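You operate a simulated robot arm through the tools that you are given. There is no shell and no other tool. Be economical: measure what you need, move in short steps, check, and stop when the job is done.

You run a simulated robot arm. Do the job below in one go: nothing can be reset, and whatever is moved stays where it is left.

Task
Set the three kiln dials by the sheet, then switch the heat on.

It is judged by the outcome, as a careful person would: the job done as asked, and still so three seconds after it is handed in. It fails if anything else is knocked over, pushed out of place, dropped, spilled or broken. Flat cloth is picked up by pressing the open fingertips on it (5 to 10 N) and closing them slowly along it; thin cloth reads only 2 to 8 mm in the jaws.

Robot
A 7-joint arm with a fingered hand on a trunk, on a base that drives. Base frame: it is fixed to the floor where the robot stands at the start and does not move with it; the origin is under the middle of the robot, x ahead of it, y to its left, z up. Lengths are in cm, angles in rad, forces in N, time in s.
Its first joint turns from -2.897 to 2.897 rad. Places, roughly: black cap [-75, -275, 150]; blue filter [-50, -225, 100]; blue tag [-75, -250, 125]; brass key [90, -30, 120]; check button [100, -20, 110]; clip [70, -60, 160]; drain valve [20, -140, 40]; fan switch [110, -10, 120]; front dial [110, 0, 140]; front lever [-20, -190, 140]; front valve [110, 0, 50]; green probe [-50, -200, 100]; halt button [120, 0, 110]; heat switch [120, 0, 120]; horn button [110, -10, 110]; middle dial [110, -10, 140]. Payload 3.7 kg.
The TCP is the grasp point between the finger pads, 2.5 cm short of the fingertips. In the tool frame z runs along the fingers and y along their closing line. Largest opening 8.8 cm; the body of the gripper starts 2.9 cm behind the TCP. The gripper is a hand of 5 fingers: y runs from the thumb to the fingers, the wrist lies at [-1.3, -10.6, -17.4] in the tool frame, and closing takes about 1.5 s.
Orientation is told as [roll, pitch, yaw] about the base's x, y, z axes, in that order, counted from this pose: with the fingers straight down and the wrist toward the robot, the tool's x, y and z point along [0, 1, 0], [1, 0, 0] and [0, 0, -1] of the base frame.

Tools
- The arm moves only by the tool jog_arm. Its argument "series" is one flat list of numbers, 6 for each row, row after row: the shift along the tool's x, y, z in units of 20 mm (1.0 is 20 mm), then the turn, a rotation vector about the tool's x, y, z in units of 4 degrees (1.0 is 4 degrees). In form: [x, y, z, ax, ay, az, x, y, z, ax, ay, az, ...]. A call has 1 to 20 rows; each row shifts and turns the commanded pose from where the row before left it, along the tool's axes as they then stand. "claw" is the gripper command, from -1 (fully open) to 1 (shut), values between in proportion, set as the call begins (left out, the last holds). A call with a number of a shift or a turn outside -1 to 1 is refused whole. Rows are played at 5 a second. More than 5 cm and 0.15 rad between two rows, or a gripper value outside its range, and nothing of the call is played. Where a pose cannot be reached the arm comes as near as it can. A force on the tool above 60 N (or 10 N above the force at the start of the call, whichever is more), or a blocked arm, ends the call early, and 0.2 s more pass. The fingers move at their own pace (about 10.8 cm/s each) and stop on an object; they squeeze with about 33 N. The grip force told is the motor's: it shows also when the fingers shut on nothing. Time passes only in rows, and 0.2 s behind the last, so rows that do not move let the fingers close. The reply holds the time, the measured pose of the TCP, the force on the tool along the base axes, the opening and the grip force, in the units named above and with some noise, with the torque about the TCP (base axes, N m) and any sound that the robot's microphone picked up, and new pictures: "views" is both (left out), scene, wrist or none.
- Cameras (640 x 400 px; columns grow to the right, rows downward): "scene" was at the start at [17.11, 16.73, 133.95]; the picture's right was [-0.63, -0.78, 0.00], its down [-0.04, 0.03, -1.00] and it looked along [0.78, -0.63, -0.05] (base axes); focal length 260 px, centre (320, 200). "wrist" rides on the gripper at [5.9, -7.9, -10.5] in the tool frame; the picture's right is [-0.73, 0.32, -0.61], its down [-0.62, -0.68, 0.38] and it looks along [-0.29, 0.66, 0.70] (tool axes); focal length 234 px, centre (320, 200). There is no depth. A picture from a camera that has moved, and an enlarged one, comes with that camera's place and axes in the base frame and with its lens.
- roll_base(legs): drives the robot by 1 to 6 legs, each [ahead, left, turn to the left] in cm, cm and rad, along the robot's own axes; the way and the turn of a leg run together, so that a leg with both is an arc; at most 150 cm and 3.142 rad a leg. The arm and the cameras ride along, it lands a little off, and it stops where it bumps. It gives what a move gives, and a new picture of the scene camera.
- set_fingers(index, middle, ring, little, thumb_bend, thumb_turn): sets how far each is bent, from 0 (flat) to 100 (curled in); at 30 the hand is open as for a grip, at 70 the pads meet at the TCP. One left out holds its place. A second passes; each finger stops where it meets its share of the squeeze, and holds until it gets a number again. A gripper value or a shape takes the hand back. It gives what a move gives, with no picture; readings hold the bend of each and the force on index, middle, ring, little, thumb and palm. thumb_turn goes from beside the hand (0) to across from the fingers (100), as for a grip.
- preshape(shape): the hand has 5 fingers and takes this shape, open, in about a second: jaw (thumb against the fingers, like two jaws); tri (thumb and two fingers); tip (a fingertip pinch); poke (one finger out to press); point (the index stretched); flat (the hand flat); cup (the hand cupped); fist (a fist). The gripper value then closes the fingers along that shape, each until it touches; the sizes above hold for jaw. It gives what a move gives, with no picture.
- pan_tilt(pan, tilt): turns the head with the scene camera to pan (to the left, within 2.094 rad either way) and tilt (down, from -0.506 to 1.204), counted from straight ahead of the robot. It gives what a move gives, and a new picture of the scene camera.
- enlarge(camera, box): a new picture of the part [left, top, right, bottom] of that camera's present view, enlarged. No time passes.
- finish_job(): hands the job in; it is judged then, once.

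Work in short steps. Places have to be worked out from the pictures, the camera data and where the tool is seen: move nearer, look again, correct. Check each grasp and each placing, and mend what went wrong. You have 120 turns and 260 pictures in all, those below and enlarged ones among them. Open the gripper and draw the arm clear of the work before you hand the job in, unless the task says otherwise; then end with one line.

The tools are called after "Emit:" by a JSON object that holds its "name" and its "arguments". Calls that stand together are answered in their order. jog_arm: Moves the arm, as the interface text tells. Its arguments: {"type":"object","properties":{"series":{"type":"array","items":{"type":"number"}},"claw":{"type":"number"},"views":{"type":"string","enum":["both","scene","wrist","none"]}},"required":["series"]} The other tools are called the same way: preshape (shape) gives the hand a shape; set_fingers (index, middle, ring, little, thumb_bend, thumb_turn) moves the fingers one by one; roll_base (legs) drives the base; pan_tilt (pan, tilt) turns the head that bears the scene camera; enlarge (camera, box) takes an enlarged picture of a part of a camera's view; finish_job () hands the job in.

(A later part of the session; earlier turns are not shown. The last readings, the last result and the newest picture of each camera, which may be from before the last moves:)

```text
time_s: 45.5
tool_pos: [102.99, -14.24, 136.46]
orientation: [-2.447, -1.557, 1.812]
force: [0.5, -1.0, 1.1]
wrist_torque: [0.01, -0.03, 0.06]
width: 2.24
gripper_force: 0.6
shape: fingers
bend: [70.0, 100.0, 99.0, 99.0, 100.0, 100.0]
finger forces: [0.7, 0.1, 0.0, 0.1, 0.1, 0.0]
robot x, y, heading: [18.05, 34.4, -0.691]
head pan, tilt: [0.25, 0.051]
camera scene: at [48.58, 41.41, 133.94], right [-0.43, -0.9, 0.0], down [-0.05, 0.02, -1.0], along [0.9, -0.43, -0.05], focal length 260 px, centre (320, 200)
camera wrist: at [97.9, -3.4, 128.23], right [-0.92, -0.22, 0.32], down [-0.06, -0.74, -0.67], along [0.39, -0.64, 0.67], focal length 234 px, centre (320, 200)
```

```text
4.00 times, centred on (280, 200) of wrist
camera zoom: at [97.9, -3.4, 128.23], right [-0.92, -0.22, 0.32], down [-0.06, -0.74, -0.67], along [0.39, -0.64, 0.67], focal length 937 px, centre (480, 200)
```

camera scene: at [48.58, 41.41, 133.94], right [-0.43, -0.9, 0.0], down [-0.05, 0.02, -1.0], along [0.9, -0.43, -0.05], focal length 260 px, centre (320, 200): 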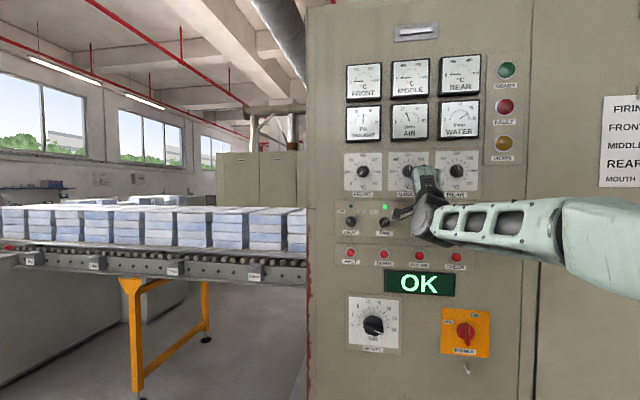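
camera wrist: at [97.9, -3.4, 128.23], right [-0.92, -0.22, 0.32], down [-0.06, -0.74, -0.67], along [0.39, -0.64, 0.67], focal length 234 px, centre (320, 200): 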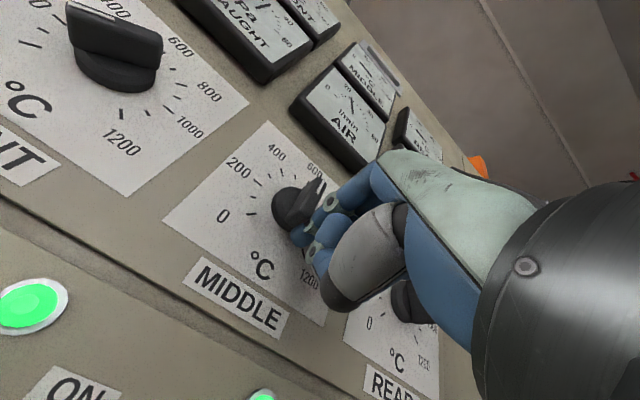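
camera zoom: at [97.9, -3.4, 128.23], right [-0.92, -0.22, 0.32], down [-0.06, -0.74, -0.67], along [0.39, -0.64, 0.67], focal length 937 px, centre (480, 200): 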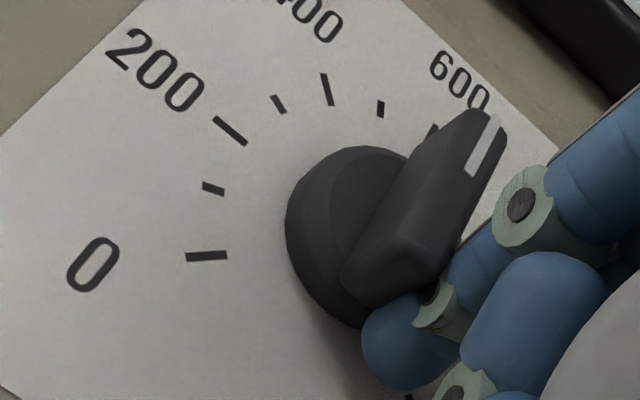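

Pointer now at 600. To avoid the finger jamming, I retract and re-enter on the left of the pointer's top end, to push it right toward 900.

Emit:
{"name": "jog_arm", "arguments": {"series": [-0.4, 0, 0, 0, 0, 0, 0, 0, -1, 0, 0, 0, 0, 0, -1, 0, 0, 0, 0.45, 0.47, 0, 0, 0, 0, 0.45, 0.47, 0, 0, 0, 0, 0.45, 0.47, 0, 0, 0, 0, 0.4, 0.47, 0, 0, 0, 0, 0, 0, 0.6, 0, 0, 0]}}

Emit:
{"name": "enlarge", "arguments": {"camera": "scene", "box": [376, 145, 440, 185]}}

Emit:
{"name": "enlarge", "arguments": {"camera": "wrist", "box": [200, 180, 360, 280]}}

```text
time_s: 47.3
tool_pos: [102.26, -10.17, 140.4]
orientation: [-2.498, -1.56, 1.863]
force: [0.3, 0.2, 0.9]
wrist_torque: [-0.02, 0.04, 0.0]
width: 2.26
gripper_force: 0.0
shape: fingers
bend: [70.0, 100.0, 99.0, 99.0, 100.0, 100.0]
finger forces: [0.0, 0.1, 0.1, 0.0, 0.0, 0.0]
robot x, y, heading: [18.27, 34.18, -0.693]
head pan, tilt: [0.25, 0.051]
camera scene: at [48.58, 41.42, 133.94], right [-0.43, -0.9, 0.0], down [-0.05, 0.02, -1.0], along [0.9, -0.43, -0.05], focal length 260 px, centre (320, 200)
camera wrist: at [97.25, 0.55, 132.1], right [-0.92, -0.22, 0.32], down [-0.06, -0.74, -0.67], along [0.39, -0.64, 0.67], focal length 234 px, centre (320, 200)
```

scene: 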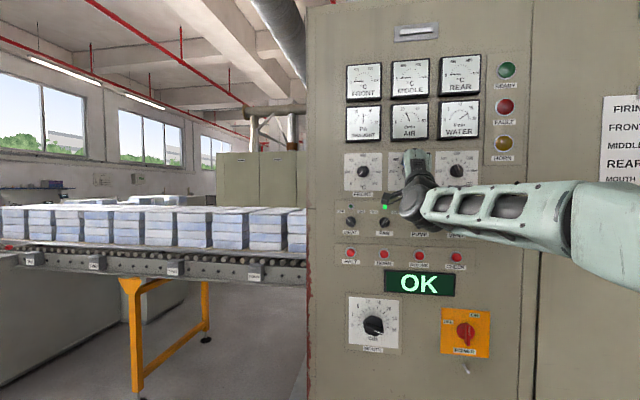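
wrist: 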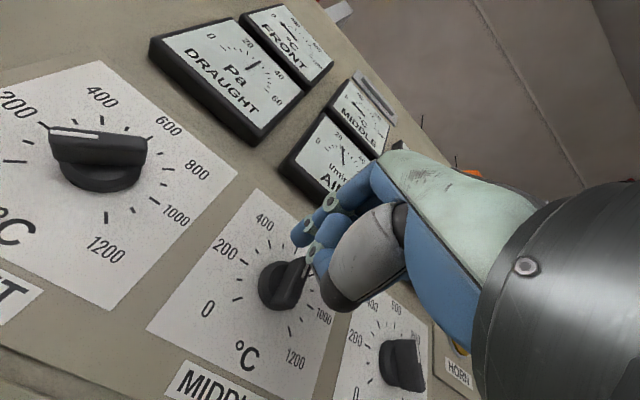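

```text
10.00 times, centred on (408, 165) of scene
camera zoom: at [48.58, 41.42, 133.94], right [-0.43, -0.9, 0.0], down [-0.05, 0.02, -1.0], along [0.9, -0.43, -0.05], focal length 2602 px, centre (-560, 550)
```

zoom: 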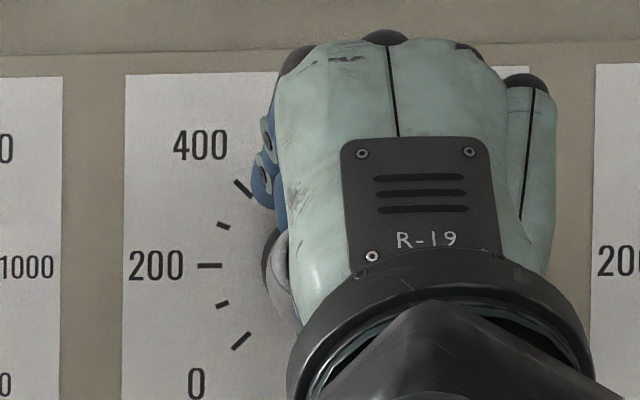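

```text
4.00 times, centred on (280, 230) of wrist
camera zoom: at [97.25, 0.55, 132.1], right [-0.92, -0.22, 0.32], down [-0.06, -0.74, -0.67], along [0.39, -0.64, 0.67], focal length 937 px, centre (480, 80)
```

zoom: 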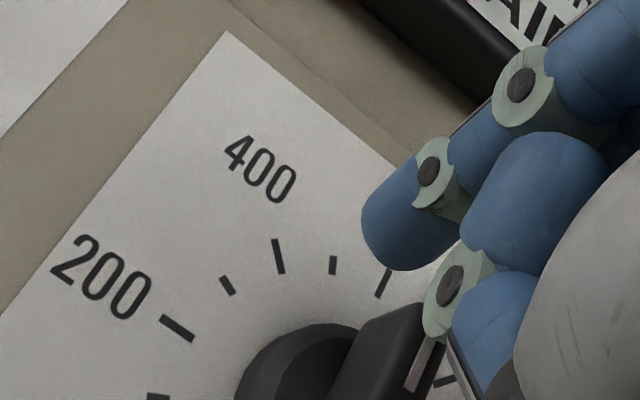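

The tip is left of the pointer end. I advance 2.5 cm, lower 0.7 cm and push right ~1.3 cm.

Emit:
{"name": "jog_arm", "arguments": {"series": [0, 0, 0.6, 0, 0, 0, 0, 0, 0.65, 0, 0, 0, 0, -0.18, 0, 0, 0, 0, 0, -0.18, 0, 0, 0, 0, -0.15, 0, 0, 0, 0, 0, -0.15, 0.02, 0, 0, 0, 0, -0.15, 0.02, 0, 0, 0, 0, -0.15, 0.02, 0, 0, 0, 0]}}

Emit:
{"name": "enlarge", "arguments": {"camera": "wrist", "box": [200, 180, 360, 280]}}

```text
time_s: 49.1
tool_pos: [103.46, -12.72, 139.74]
orientation: [-2.55, -1.559, 1.915]
force: [-1.4, 3.3, 2.1]
wrist_torque: [-0.04, -0.04, 0.09]
width: 2.33
gripper_force: 1.6
shape: fingers
bend: [70.0, 100.0, 99.0, 99.0, 100.0, 100.0]
finger forces: [3.6, 0.1, 0.0, 0.1, 0.0, 0.0]
robot x, y, heading: [18.4, 34.16, -0.693]
head pan, tilt: [0.25, 0.051]
camera scene: at [48.57, 41.45, 133.95], right [-0.43, -0.9, 0.0], down [-0.05, 0.02, -1.0], along [0.9, -0.43, -0.05], focal length 260 px, centre (320, 200)
camera wrist: at [98.45, -1.95, 131.53], right [-0.92, -0.22, 0.32], down [-0.06, -0.74, -0.67], along [0.39, -0.64, 0.67], focal length 234 px, centre (320, 200)
```

scene: 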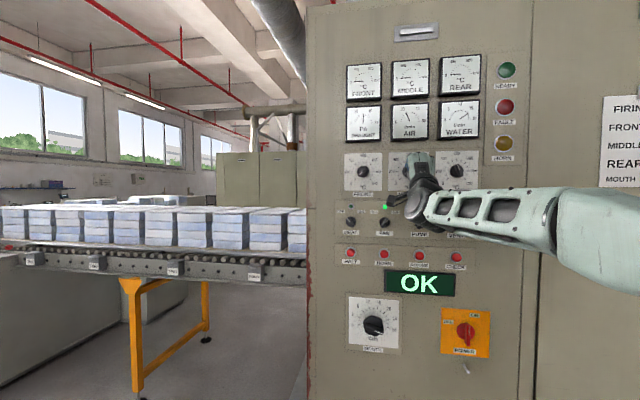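
wrist: 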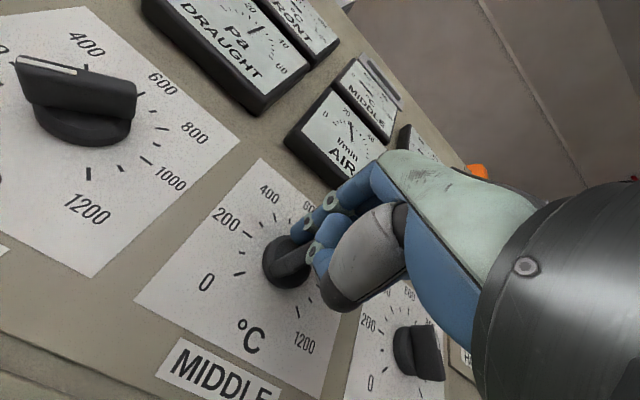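

```text
4.00 times, centred on (280, 230) of wrist
camera zoom: at [98.45, -1.95, 131.53], right [-0.92, -0.22, 0.32], down [-0.06, -0.74, -0.67], along [0.39, -0.64, 0.67], focal length 937 px, centre (480, 80)
```

zoom: 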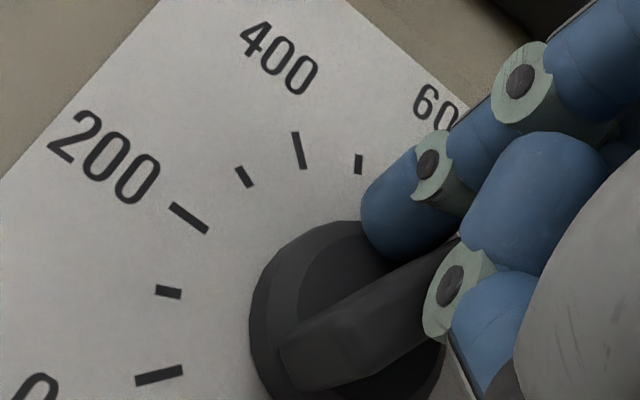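

The pointer is around +30° (≈730). I continue right in small steps.

Emit:
{"name": "jog_arm", "arguments": {"series": [-0.12, 0.01, 0, 0, 0, 0, -0.12, 0.01, 0, 0, 0, 0, -0.12, 0, 0, 0, 0, 0, -0.12, 0, 0, 0, 0, 0]}}

Emit:
{"name": "enlarge", "arguments": {"camera": "wrist", "box": [200, 180, 360, 280]}}

Emit:
{"name": "enlarge", "arguments": {"camera": "scene", "box": [376, 145, 440, 185]}}

```text
time_s: 50.1
tool_pos: [103.0, -13.7, 139.75]
orientation: [-2.523, -1.56, 1.887]
force: [-2.7, 3.3, 1.8]
wrist_torque: [0.02, -0.04, 0.06]
width: 2.33
gripper_force: 1.7
shape: fingers
bend: [70.0, 100.0, 99.0, 99.0, 100.0, 100.0]
finger forces: [3.9, 0.0, 0.1, 0.0, 0.0, 0.1]
robot x, y, heading: [18.51, 34.47, -0.694]
head pan, tilt: [0.25, 0.051]
camera scene: at [48.56, 41.44, 133.95], right [-0.43, -0.9, 0.0], down [-0.05, 0.02, -1.0], along [0.9, -0.43, -0.05], focal length 260 px, centre (320, 200)
camera wrist: at [97.95, -2.75, 131.58], right [-0.92, -0.22, 0.32], down [-0.06, -0.74, -0.67], along [0.39, -0.64, 0.67], focal length 234 px, centre (320, 200)
```

scene: 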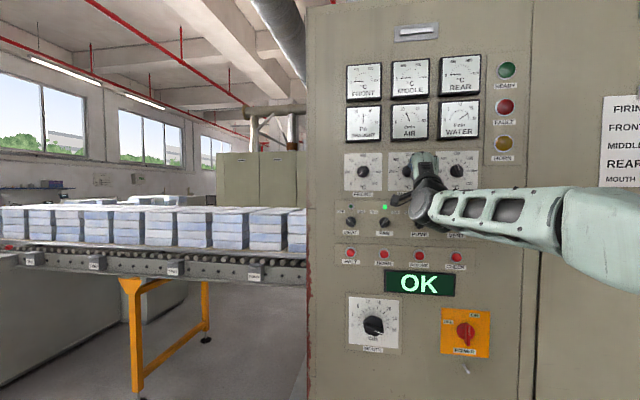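
wrist: 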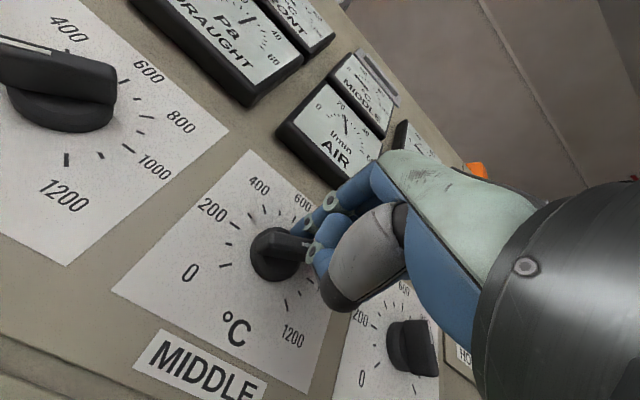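

```text
4.00 times, centred on (280, 230) of wrist
camera zoom: at [97.95, -2.75, 131.58], right [-0.92, -0.22, 0.32], down [-0.06, -0.74, -0.67], along [0.39, -0.64, 0.67], focal length 937 px, centre (480, 80)
```

zoom: 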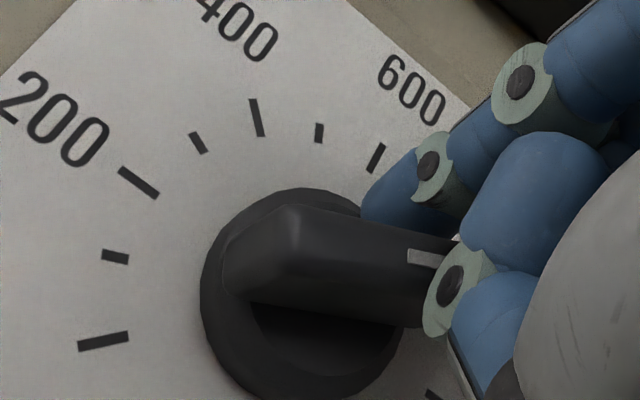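

```text
10.00 times, centred on (408, 165) of scene
camera zoom: at [48.56, 41.44, 133.95], right [-0.43, -0.9, 0.0], down [-0.05, 0.02, -1.0], along [0.9, -0.43, -0.05], focal length 2602 px, centre (-560, 550)
```

zoom: 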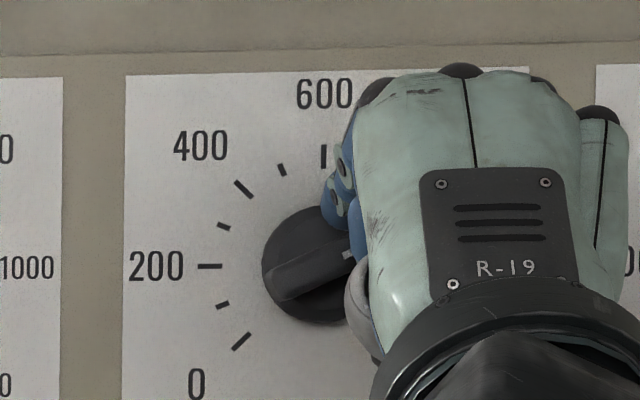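

The pointer looks near 900 already. I lift the finger away (up, then out to the right) and read it.

Emit:
{"name": "jog_arm", "arguments": {"series": [0, 0.3, 0, 0, 0, 0, 0, 0.1, -0.8, 0, 0, 0, 0, 0, -1, 0, 0, 0, -0.6, 0, -0.6, 0, 0, 0, -0.8, 0, 0, 0, 0, 0, -0.8, 0, 0, 0, 0, 0]}}

Emit:
{"name": "enlarge", "arguments": {"camera": "scene", "box": [384, 150, 432, 180]}}

Emit:
{"name": "enlarge", "arguments": {"camera": "wrist", "box": [120, 180, 280, 280]}}

```text
time_s: 51.5
tool_pos: [96.44, -14.32, 140.61]
orientation: [-2.563, -1.557, 1.927]
force: [-0.1, 1.3, 0.3]
wrist_torque: [-0.02, -0.01, -0.01]
width: 2.24
gripper_force: 0.1
shape: fingers
bend: [70.0, 100.0, 99.0, 99.0, 100.0, 100.0]
finger forces: [0.0, 0.0, 0.1, 0.0, 0.0, 0.0]
robot x, y, heading: [18.51, 34.41, -0.695]
head pan, tilt: [0.25, 0.051]
camera scene: at [48.59, 41.43, 133.94], right [-0.43, -0.9, 0.0], down [-0.05, 0.02, -1.0], along [0.9, -0.43, -0.05], focal length 260 px, centre (320, 200)
camera wrist: at [91.46, -3.48, 132.33], right [-0.92, -0.22, 0.32], down [-0.06, -0.74, -0.67], along [0.39, -0.64, 0.67], focal length 234 px, centre (320, 200)
```

scene: 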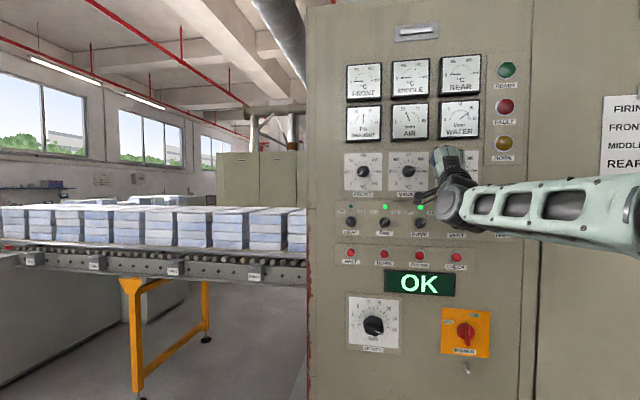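
wrist: 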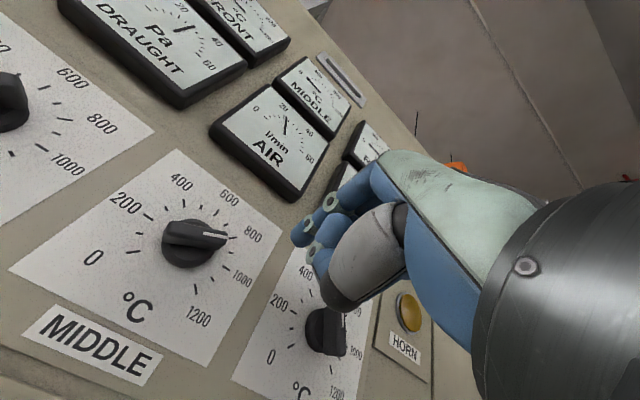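

```text
13.33 times, centred on (408, 165) of scene
camera zoom: at [48.59, 41.43, 133.94], right [-0.43, -0.9, 0.0], down [-0.05, 0.02, -1.0], along [0.9, -0.43, -0.05], focal length 3470 px, centre (-853, 667)
```

zoom: 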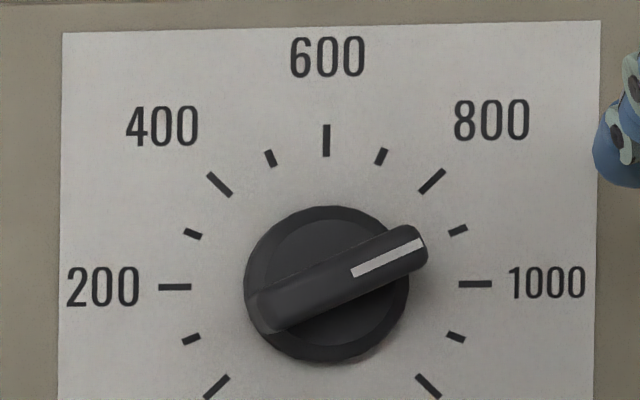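

```text
4.00 times, centred on (200, 230) of wrist
camera zoom: at [91.46, -3.48, 132.33], right [-0.92, -0.22, 0.32], down [-0.06, -0.74, -0.67], along [0.39, -0.64, 0.67], focal length 937 px, centre (800, 80)
```

zoom: 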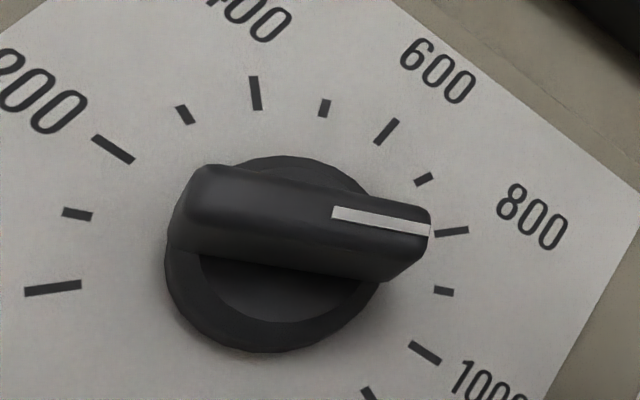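

MIDDLE reads 900 spot on. Now FRONT: move ~18 cm left, staying back, and inspect.

Emit:
{"name": "jog_arm", "arguments": {"series": [0.9, 0, -0.3, 0, 0, 0, 0.9, 0, -0.3, 0, 0, 0, 0.9, 0, 0, 0, 0, 0, 0.9, 0, 0, 0, 0, 0, 0.9, 0, 0, 0, 0, 0, 0.9, 0, 0, 0, 0, 0, 0.9, 0, 0, 0, 0, 0, 0.9, 0, 0, 0, 0, 0, 0.9, 0, 0, 0, 0, 0, 0.85, 0, 0, 0, 0, 0]}}

Emit:
{"name": "enlarge", "arguments": {"camera": "scene", "box": [330, 145, 394, 185]}}

Emit:
{"name": "enlarge", "arguments": {"camera": "wrist", "box": [140, 200, 340, 325]}}

```text
time_s: 53.7
tool_pos: [106.24, 0.97, 140.53]
orientation: [-2.545, -1.559, 1.908]
force: [-0.9, 0.1, -0.5]
wrist_torque: [0.02, 0.0, 0.02]
width: 2.28
gripper_force: 0.0
shape: fingers
bend: [70.0, 100.0, 99.0, 99.0, 100.0, 100.0]
finger forces: [0.1, 0.0, 0.1, 0.0, 0.1, 0.1]
robot x, y, heading: [18.35, 34.43, -0.688]
head pan, tilt: [0.25, 0.051]
camera scene: at [48.58, 41.41, 133.94], right [-0.43, -0.9, 0.0], down [-0.05, 0.02, -1.0], along [0.9, -0.43, -0.05], focal length 260 px, centre (320, 200)
camera wrist: at [101.17, 11.74, 132.25], right [-0.92, -0.22, 0.32], down [-0.06, -0.74, -0.67], along [0.39, -0.64, 0.67], focal length 234 px, centre (320, 200)
```

scene: 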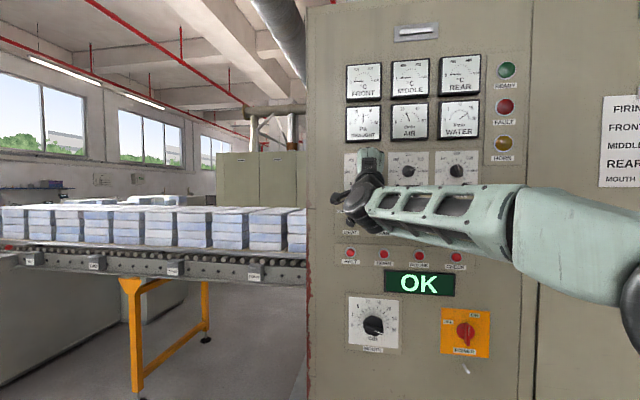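
wrist: 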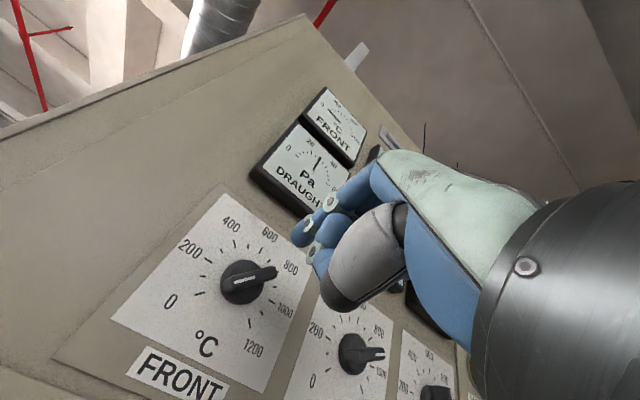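

```text
10.00 times, centred on (362, 165) of scene
camera zoom: at [48.58, 41.41, 133.94], right [-0.43, -0.9, 0.0], down [-0.05, 0.02, -1.0], along [0.9, -0.43, -0.05], focal length 2602 px, centre (-100, 550)
```

zoom: 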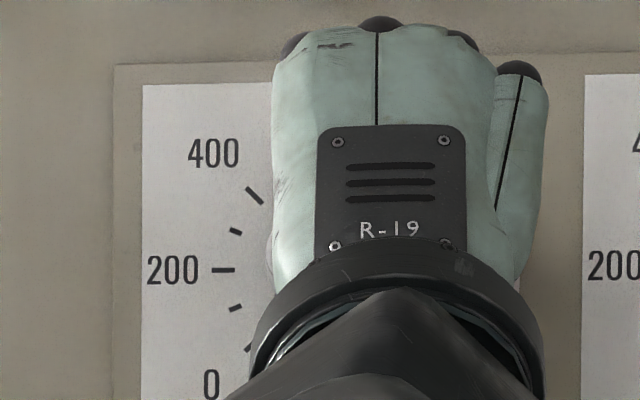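

```text
3.20 times, centred on (240, 262) of wrist
camera zoom: at [101.17, 11.74, 132.25], right [-0.92, -0.22, 0.32], down [-0.06, -0.74, -0.67], along [0.39, -0.64, 0.67], focal length 749 px, centre (576, 0)
```

zoom: 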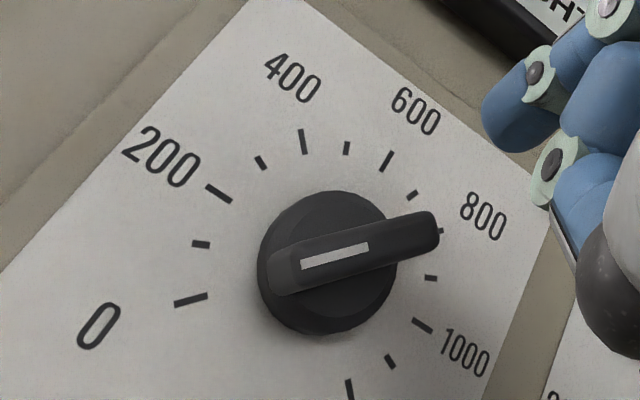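

FRONT points at ~0. Same procedure: advance above the ridge, then the same sweep as for MIDDLE.

Emit:
{"name": "jog_arm", "arguments": {"series": [0, 0.17, 0.6, 0, 0, 0, 0, 0, 0.8, 0, 0, 0, 0, 0, 0.9, 0, 0, 0, 0, 0, 0.78, 0, 0, 0], "views": "wrist"}}

Emit:
{"name": "enlarge", "arguments": {"camera": "wrist", "box": [200, 180, 360, 280]}}

```text
time_s: 54.7
tool_pos: [111.28, -2.75, 140.95]
orientation: [-2.588, -1.56, 1.954]
force: [-5.7, 3.6, -1.5]
wrist_torque: [0.05, 0.11, 0.01]
width: 2.24
gripper_force: 3.3
shape: fingers
bend: [70.0, 100.0, 99.0, 99.0, 100.0, 100.0]
finger forces: [0.0, 0.0, 0.0, 0.0, 6.4, 0.0]
robot x, y, heading: [18.11, 34.07, -0.691]
head pan, tilt: [0.25, 0.051]
camera wrist: at [106.17, 8.1, 132.7], right [-0.92, -0.22, 0.32], down [-0.06, -0.74, -0.67], along [0.39, -0.64, 0.67], focal length 234 px, centre (320, 200)
```

wrist: 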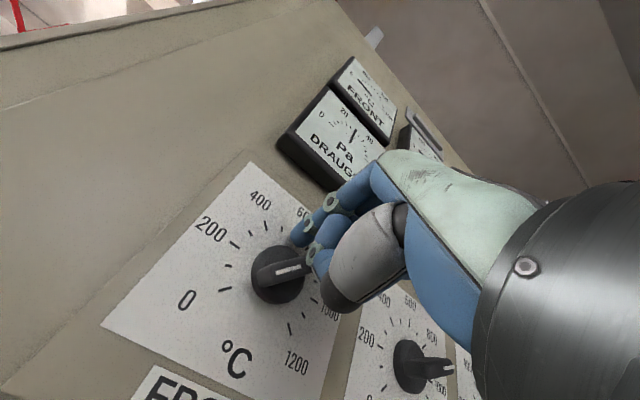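

```text
4.00 times, centred on (280, 230) of wrist
camera zoom: at [106.17, 8.1, 132.7], right [-0.92, -0.22, 0.32], down [-0.06, -0.74, -0.67], along [0.39, -0.64, 0.67], focal length 937 px, centre (480, 80)
```

zoom: 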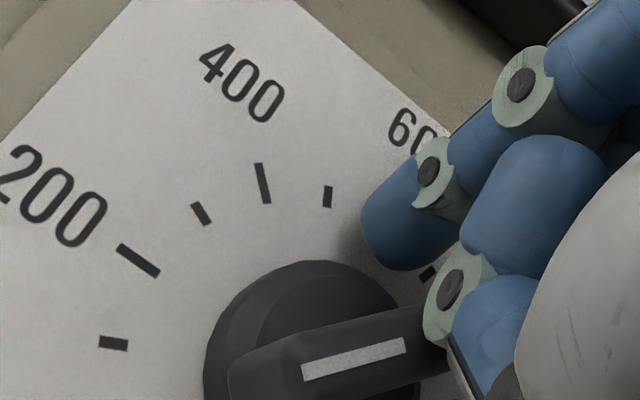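

The thumb lightly touches the ridge top (6 N), so I back 4 mm and then sweep.

Emit:
{"name": "jog_arm", "arguments": {"series": [0, 0, -0.2, 0, 0, 0, -0.2, -0.25, 0, 0, 0, 0, -0.19, -0.25, 0, 0, 0, 0, -0.17, -0.11, 0, 0, 0, 0, -0.16, -0.12, 0, 0, 0, 0, -0.1, -0.16, 0, 0, 0, 0, -0.1, -0.17, 0, 0, 0, 0]}}

Emit:
{"name": "enlarge", "arguments": {"camera": "wrist", "box": [200, 180, 360, 280]}}

Emit:
{"name": "enlarge", "arguments": {"camera": "scene", "box": [330, 145, 394, 185]}}

```text
time_s: 56.3
tool_pos: [109.58, -3.85, 138.66]
orientation: [-2.515, -1.56, 1.88]
force: [0.1, -0.4, 0.3]
wrist_torque: [0.02, -0.04, -0.05]
width: 2.33
gripper_force: 0.0
shape: fingers
bend: [70.0, 100.0, 99.0, 99.0, 100.0, 100.0]
finger forces: [0.7, 0.1, 0.0, 0.0, 0.1, 0.0]
robot x, y, heading: [18.35, 34.55, -0.693]
head pan, tilt: [0.25, 0.051]
camera scene: at [48.58, 41.42, 133.94], right [-0.43, -0.9, 0.0], down [-0.05, 0.02, -1.0], along [0.9, -0.43, -0.05], focal length 260 px, centre (320, 200)
camera wrist: at [104.58, 6.85, 130.43], right [-0.92, -0.22, 0.32], down [-0.06, -0.74, -0.67], along [0.39, -0.64, 0.67], focal length 234 px, centre (320, 200)
```

scene: 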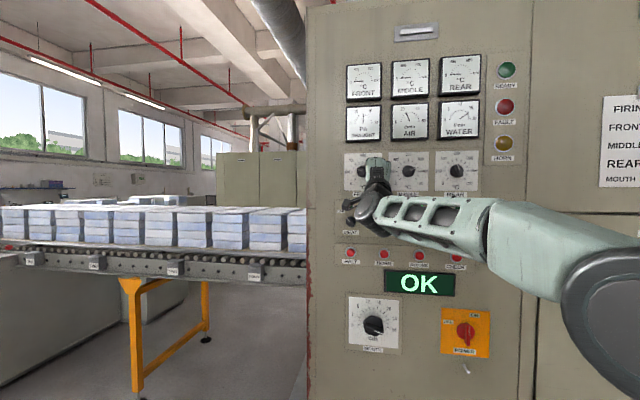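
wrist: 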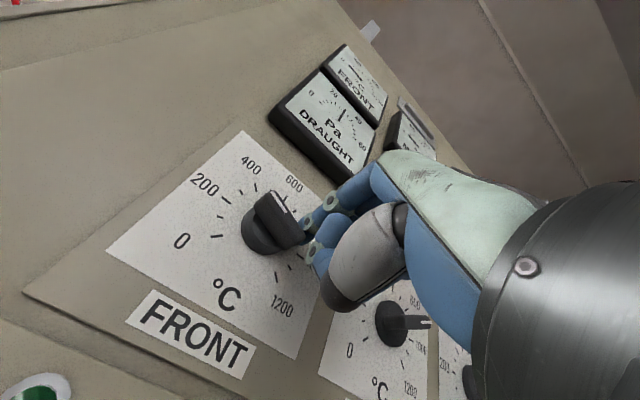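

```text
4.00 times, centred on (280, 230) of wrist
camera zoom: at [104.58, 6.85, 130.43], right [-0.92, -0.22, 0.32], down [-0.06, -0.74, -0.67], along [0.39, -0.64, 0.67], focal length 937 px, centre (480, 80)
```

zoom: 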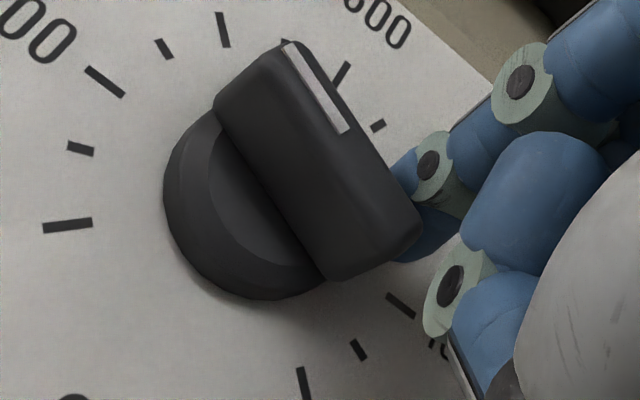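

```text
10.00 times, centred on (362, 165) of scene
camera zoom: at [48.58, 41.42, 133.94], right [-0.43, -0.9, 0.0], down [-0.05, 0.02, -1.0], along [0.9, -0.43, -0.05], focal length 2602 px, centre (-100, 550)
```

zoom: 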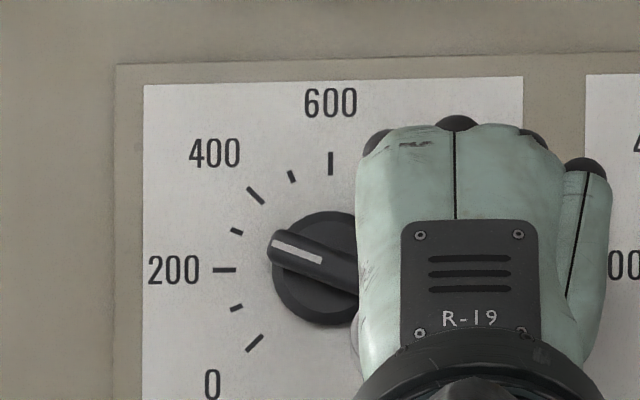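

Same result as before (pointer ~−72°). I run the second half of the sweep to bring it to about 600.

Emit:
{"name": "jog_arm", "arguments": {"series": [-0.02, -0.19, 0, 0, 0, 0, -0.02, -0.19, 0, 0, 0, 0, 0.06, -0.18, 0, 0, 0, 0, 0.06, -0.18, 0, 0, 0, 0, 0.07, -0.09, 0, 0, 0, 0, 0.07, -0.09, 0, 0, 0, 0, 0.12, -0.09, 0, 0, 0, 0, 0.1, -0.08, 0, 0, 0, 0]}}

Emit:
{"name": "enlarge", "arguments": {"camera": "wrist", "box": [200, 150, 360, 250]}}

Emit:
{"name": "enlarge", "arguments": {"camera": "scene", "box": [330, 145, 394, 185]}}

```text
time_s: 58.1
tool_pos: [110.41, -3.33, 136.29]
orientation: [-2.493, -1.559, 1.856]
force: [-1.0, -0.2, 0.8]
wrist_torque: [0.0, -0.03, 0.0]
width: 2.24
gripper_force: 0.6
shape: fingers
bend: [70.0, 100.0, 99.0, 99.0, 100.0, 100.0]
finger forces: [0.9, 0.0, 0.0, 0.0, 0.1, 0.0]
robot x, y, heading: [18.39, 34.26, -0.693]
head pan, tilt: [0.25, 0.051]
camera scene: at [48.58, 41.41, 133.94], right [-0.43, -0.9, 0.0], down [-0.05, 0.02, -1.0], along [0.9, -0.43, -0.05], focal length 260 px, centre (320, 200)
camera wrist: at [105.26, 7.54, 128.17], right [-0.92, -0.22, 0.32], down [-0.06, -0.74, -0.67], along [0.39, -0.64, 0.67], focal length 234 px, centre (320, 200)
```

scene: 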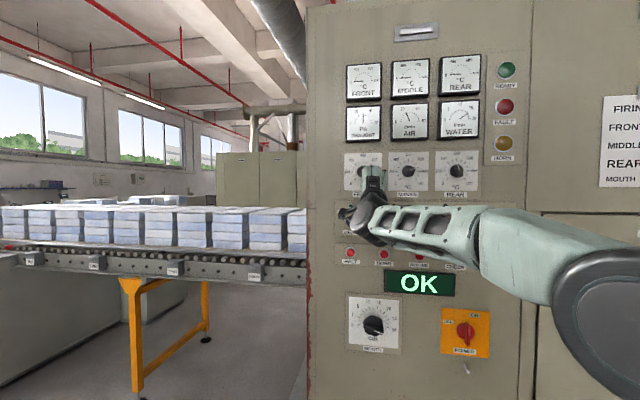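
wrist: 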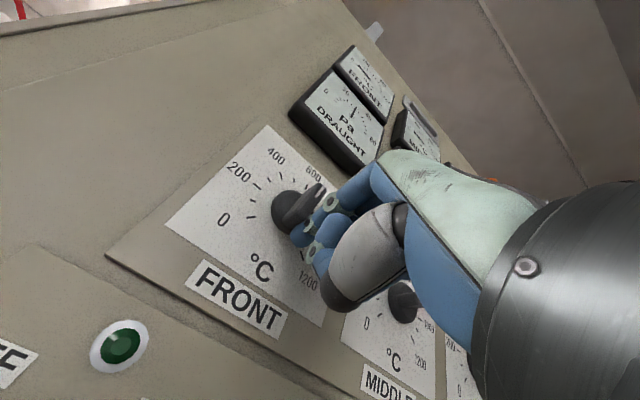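

```text
4.00 times, centred on (280, 200) of wrist
camera zoom: at [105.26, 7.54, 128.17], right [-0.92, -0.22, 0.32], down [-0.06, -0.74, -0.67], along [0.39, -0.64, 0.67], focal length 937 px, centre (480, 200)
```

zoom: 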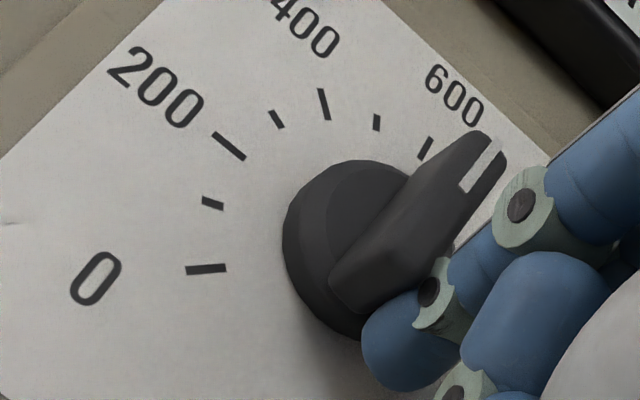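

```text
10.00 times, centred on (362, 165) of scene
camera zoom: at [48.58, 41.41, 133.94], right [-0.43, -0.9, 0.0], down [-0.05, 0.02, -1.0], along [0.9, -0.43, -0.05], focal length 2602 px, centre (-100, 550)
```

zoom: 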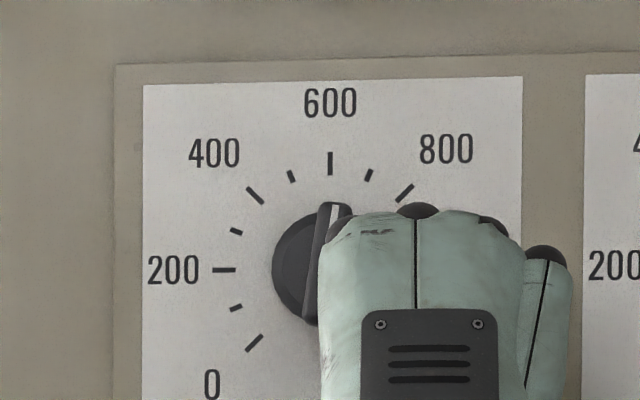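

Pointer is at ~+5° (620). I try a small continued push left and check for any jam.

Emit:
{"name": "jog_arm", "arguments": {"series": [0.1, -0.03, 0, 0, 0, 0, 0.1, -0.03, 0, 0, 0, 0], "views": "scene"}}

Emit:
{"name": "enlarge", "arguments": {"camera": "scene", "box": [330, 145, 394, 185]}}

Emit:
{"name": "enlarge", "arguments": {"camera": "wrist", "box": [200, 150, 360, 250]}}

```text
time_s: 58.7
tool_pos: [110.55, -2.89, 136.26]
orientation: [-2.5, -1.557, 1.864]
force: [-0.6, 0.1, -0.5]
wrist_torque: [0.01, 0.01, 0.01]
width: 2.24
gripper_force: 0.5
shape: fingers
bend: [70.0, 100.0, 99.0, 99.0, 100.0, 100.0]
finger forces: [0.8, 0.0, 0.0, 0.0, 0.0, 0.0]
robot x, y, heading: [18.3, 34.35, -0.696]
head pan, tilt: [0.25, 0.051]
camera scene: at [48.58, 41.42, 133.94], right [-0.43, -0.9, 0.0], down [-0.05, 0.02, -1.0], along [0.9, -0.43, -0.05], focal length 260 px, centre (320, 200)
```

scene: 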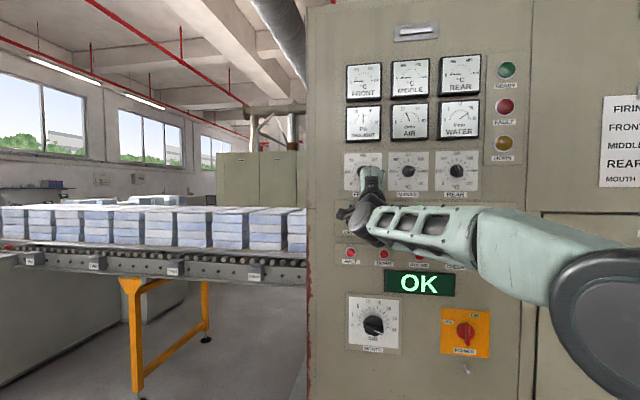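

```text
10.00 times, centred on (362, 165) of scene
camera zoom: at [48.58, 41.42, 133.94], right [-0.43, -0.9, 0.0], down [-0.05, 0.02, -1.0], along [0.9, -0.43, -0.05], focal length 2602 px, centre (-100, 550)
```

zoom: 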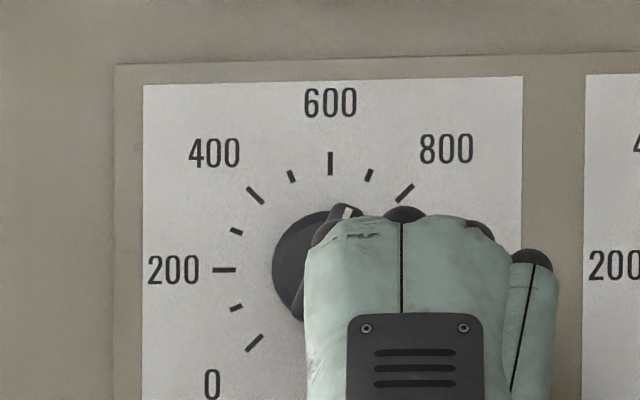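

```text
4.00 times, centred on (280, 200) of wrist
camera zoom: at [105.42, 7.87, 128.07], right [-0.92, -0.22, 0.32], down [-0.06, -0.74, -0.67], along [0.39, -0.64, 0.67], focal length 937 px, centre (480, 200)
```

zoom: 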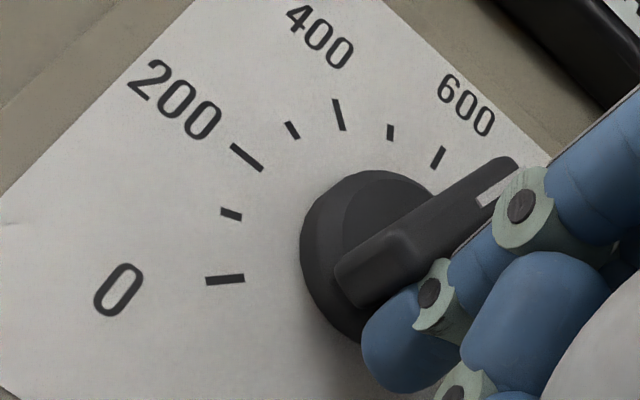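

It looks like ~+23° already. I retract (right, then out) and clear the view to read it.

Emit:
{"name": "jog_arm", "arguments": {"series": [-0.3, -0.05, 0, 0, 0, 0, -0.1, 0, -0.5, 0, 0, 0, 0, 0, -1, 0, 0, 0, 0, 0, -1, 0, 0, 0, -0.9, 0, -0.6, 0, 0, 0, -1, 0, 0, 0, 0, 0, -1, 0, 0, 0, 0, 0, -1, 0, 0, 0, 0, 0]}}

Emit:
{"name": "enlarge", "arguments": {"camera": "scene", "box": [338, 150, 386, 180]}}

Emit:
{"name": "enlarge", "arguments": {"camera": "wrist", "box": [40, 100, 240, 225]}}

```text
time_s: 60.5
tool_pos: [100.48, -6.27, 136.1]
orientation: [-2.51, -1.559, 1.877]
force: [-0.1, 1.1, 0.0]
wrist_torque: [0.0, -0.02, 0.02]
width: 2.26
gripper_force: 0.1
shape: fingers
bend: [70.0, 100.0, 99.0, 99.0, 100.0, 100.0]
finger forces: [0.0, 0.0, 0.0, 0.0, 0.0, 0.0]
robot x, y, heading: [18.35, 34.63, -0.687]
head pan, tilt: [0.25, 0.051]
camera scene: at [48.59, 41.43, 133.94], right [-0.43, -0.9, 0.0], down [-0.05, 0.02, -1.0], along [0.9, -0.43, -0.05], focal length 260 px, centre (320, 200)
camera wrist: at [95.35, 4.46, 127.94], right [-0.92, -0.22, 0.32], down [-0.06, -0.74, -0.67], along [0.39, -0.64, 0.67], focal length 234 px, centre (320, 200)
```

scene: 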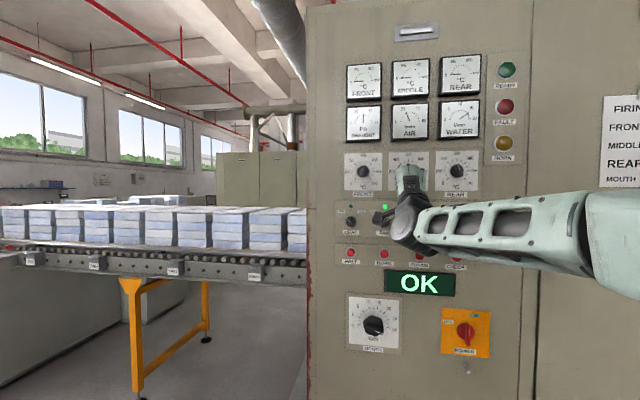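
wrist: 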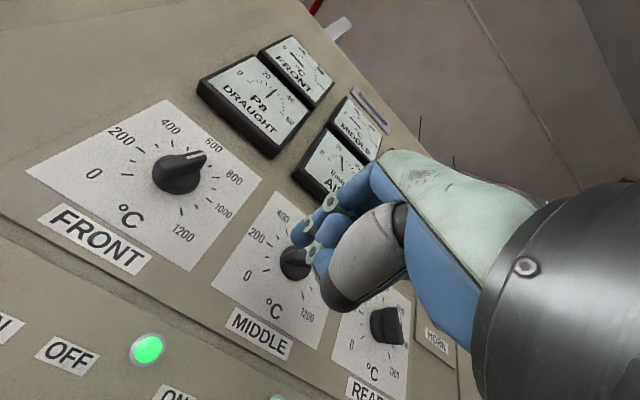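

```text
13.33 times, centred on (362, 165) of scene
camera zoom: at [48.59, 41.43, 133.94], right [-0.43, -0.9, 0.0], down [-0.05, 0.02, -1.0], along [0.9, -0.43, -0.05], focal length 3470 px, centre (-240, 667)
```

zoom: 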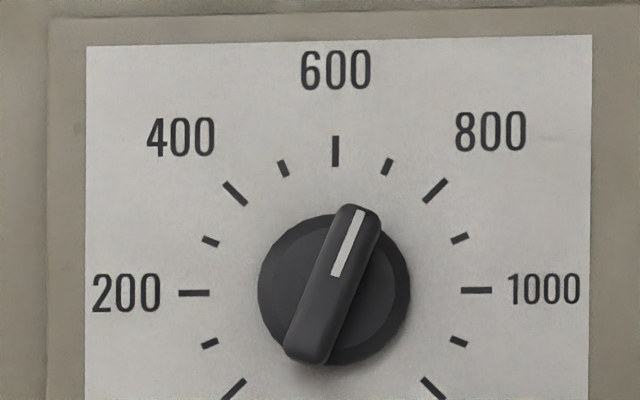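

```text
3.20 times, centred on (140, 162) of wrist
camera zoom: at [95.35, 4.46, 127.94], right [-0.92, -0.22, 0.32], down [-0.06, -0.74, -0.67], along [0.39, -0.64, 0.67], focal length 749 px, centre (896, 320)
```

zoom: 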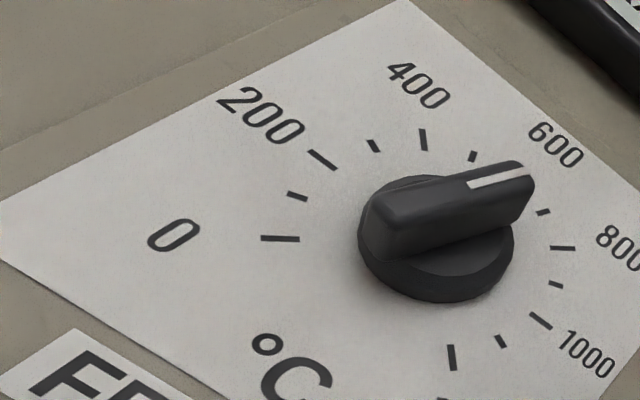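

FRONT looks about 690. I take finer zooms of FRONT and REAR to measure precisely.

Emit:
{"name": "enlarge", "arguments": {"camera": "scene", "box": [350, 158, 376, 174]}}

Emit:
{"name": "enlarge", "arguments": {"camera": "scene", "box": [444, 158, 470, 174]}}

```text
16.00 times, centred on (363, 166) of scene
camera zoom: at [48.59, 41.43, 133.94], right [-0.43, -0.9, 0.0], down [-0.05, 0.02, -1.0], along [0.9, -0.43, -0.05], focal length 4164 px, centre (-368, 744)
```

zoom: 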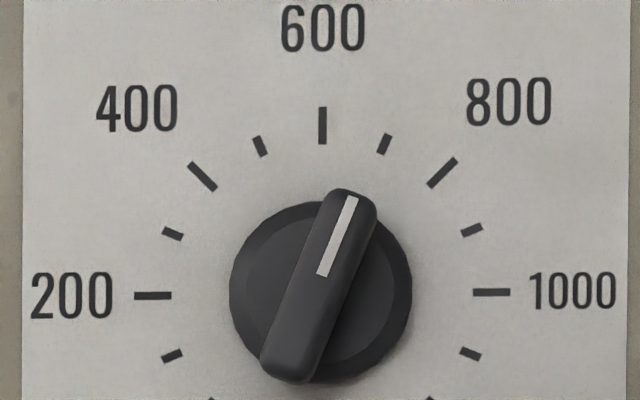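

```text
16.00 times, centred on (457, 166) of scene
camera zoom: at [48.59, 41.43, 133.94], right [-0.43, -0.9, 0.0], down [-0.05, 0.02, -1.0], along [0.9, -0.43, -0.05], focal length 4164 px, centre (-1872, 744)
```

zoom: 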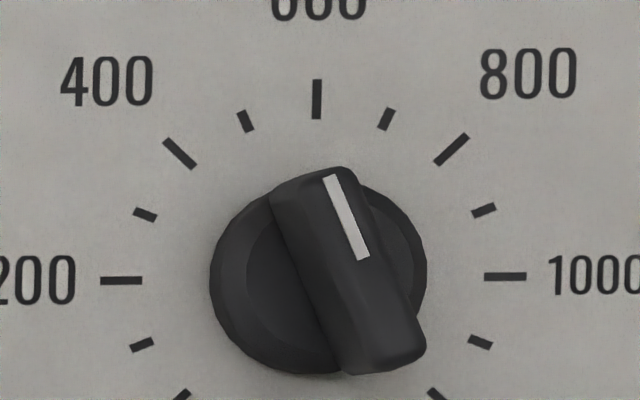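

FRONT ≈ 694, REAR ≈ 504, MIDDLE ≈ 900 – all good. Now HEAT: move left 10 cm and down 12 cm, staying back, to inspect the switch.

Emit:
{"name": "jog_arm", "arguments": {"series": [0.73, -0.83, 0, 0, 0, 0, 0.73, -0.83, 0, 0, 0, 0, 0.73, -0.83, 0, 0, 0, 0, 0.73, -0.83, 0, 0, 0, 0, 0.73, -0.83, 0, 0, 0, 0, 0.73, -0.83, 0, 0, 0, 0, 0.73, -0.87, 0, 0, 0, 0]}}

Emit:
{"name": "enlarge", "arguments": {"camera": "wrist", "box": [120, 180, 340, 317]}}

Emit:
{"name": "enlarge", "arguments": {"camera": "scene", "box": [330, 190, 426, 250]}}

```text
time_s: 62.1
tool_pos: [106.56, 1.77, 124.49]
orientation: [-2.556, -1.56, 1.922]
force: [-0.8, 0.1, 0.1]
wrist_torque: [0.01, -0.04, 0.02]
width: 2.25
gripper_force: 0.2
shape: fingers
bend: [70.0, 100.0, 99.0, 99.0, 100.0, 100.0]
finger forces: [0.0, 0.0, 0.0, 0.0, 0.1, 0.0]
robot x, y, heading: [18.31, 34.66, -0.695]
head pan, tilt: [0.25, 0.051]
camera scene: at [48.57, 41.42, 133.95], right [-0.43, -0.9, 0.0], down [-0.05, 0.02, -1.0], along [0.9, -0.43, -0.05], focal length 260 px, centre (320, 200)
camera wrist: at [101.42, 12.55, 116.34], right [-0.92, -0.22, 0.32], down [-0.06, -0.74, -0.67], along [0.39, -0.64, 0.67], focal length 234 px, centre (320, 200)
```

scene: 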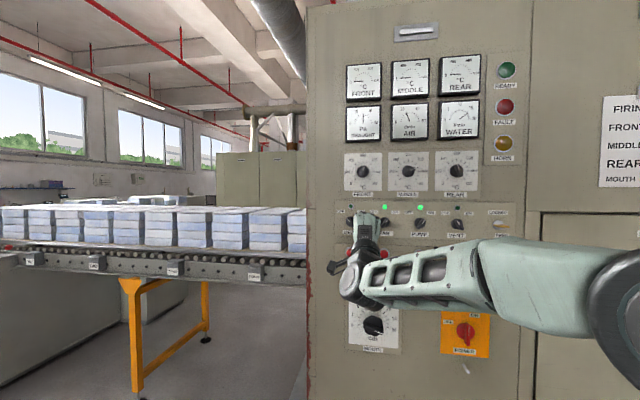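
wrist: 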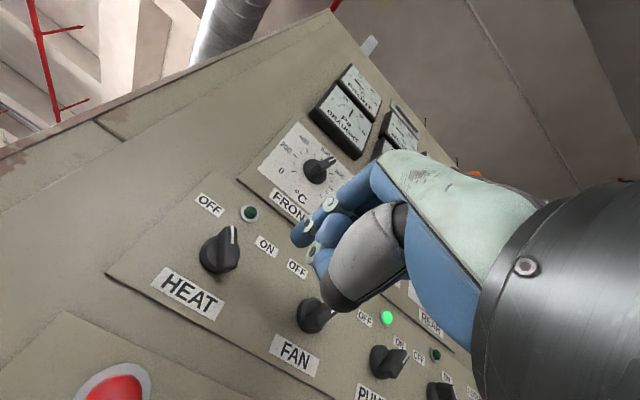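

```text
2.91 times, centred on (230, 248) of wrist
camera zoom: at [101.42, 12.55, 116.34], right [-0.92, -0.22, 0.32], down [-0.06, -0.74, -0.67], along [0.39, -0.64, 0.67], focal length 681 px, centre (582, 59)
```

zoom: 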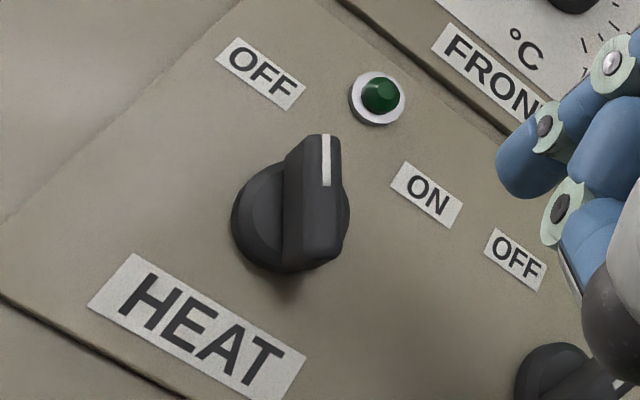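

```text
6.67 times, centred on (378, 220) of scene
camera zoom: at [48.57, 41.42, 133.95], right [-0.43, -0.9, 0.0], down [-0.05, 0.02, -1.0], along [0.9, -0.43, -0.05], focal length 1735 px, centre (-67, 67)
```

zoom: 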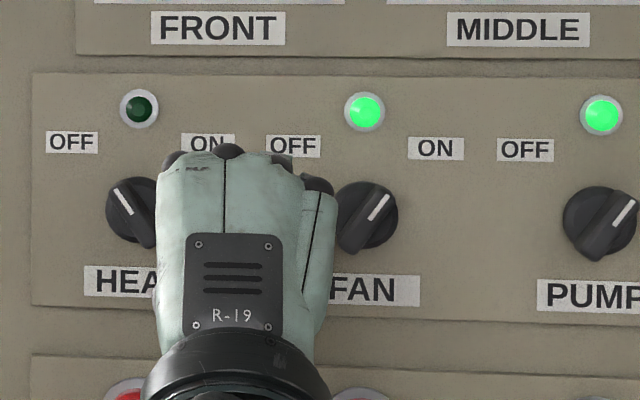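

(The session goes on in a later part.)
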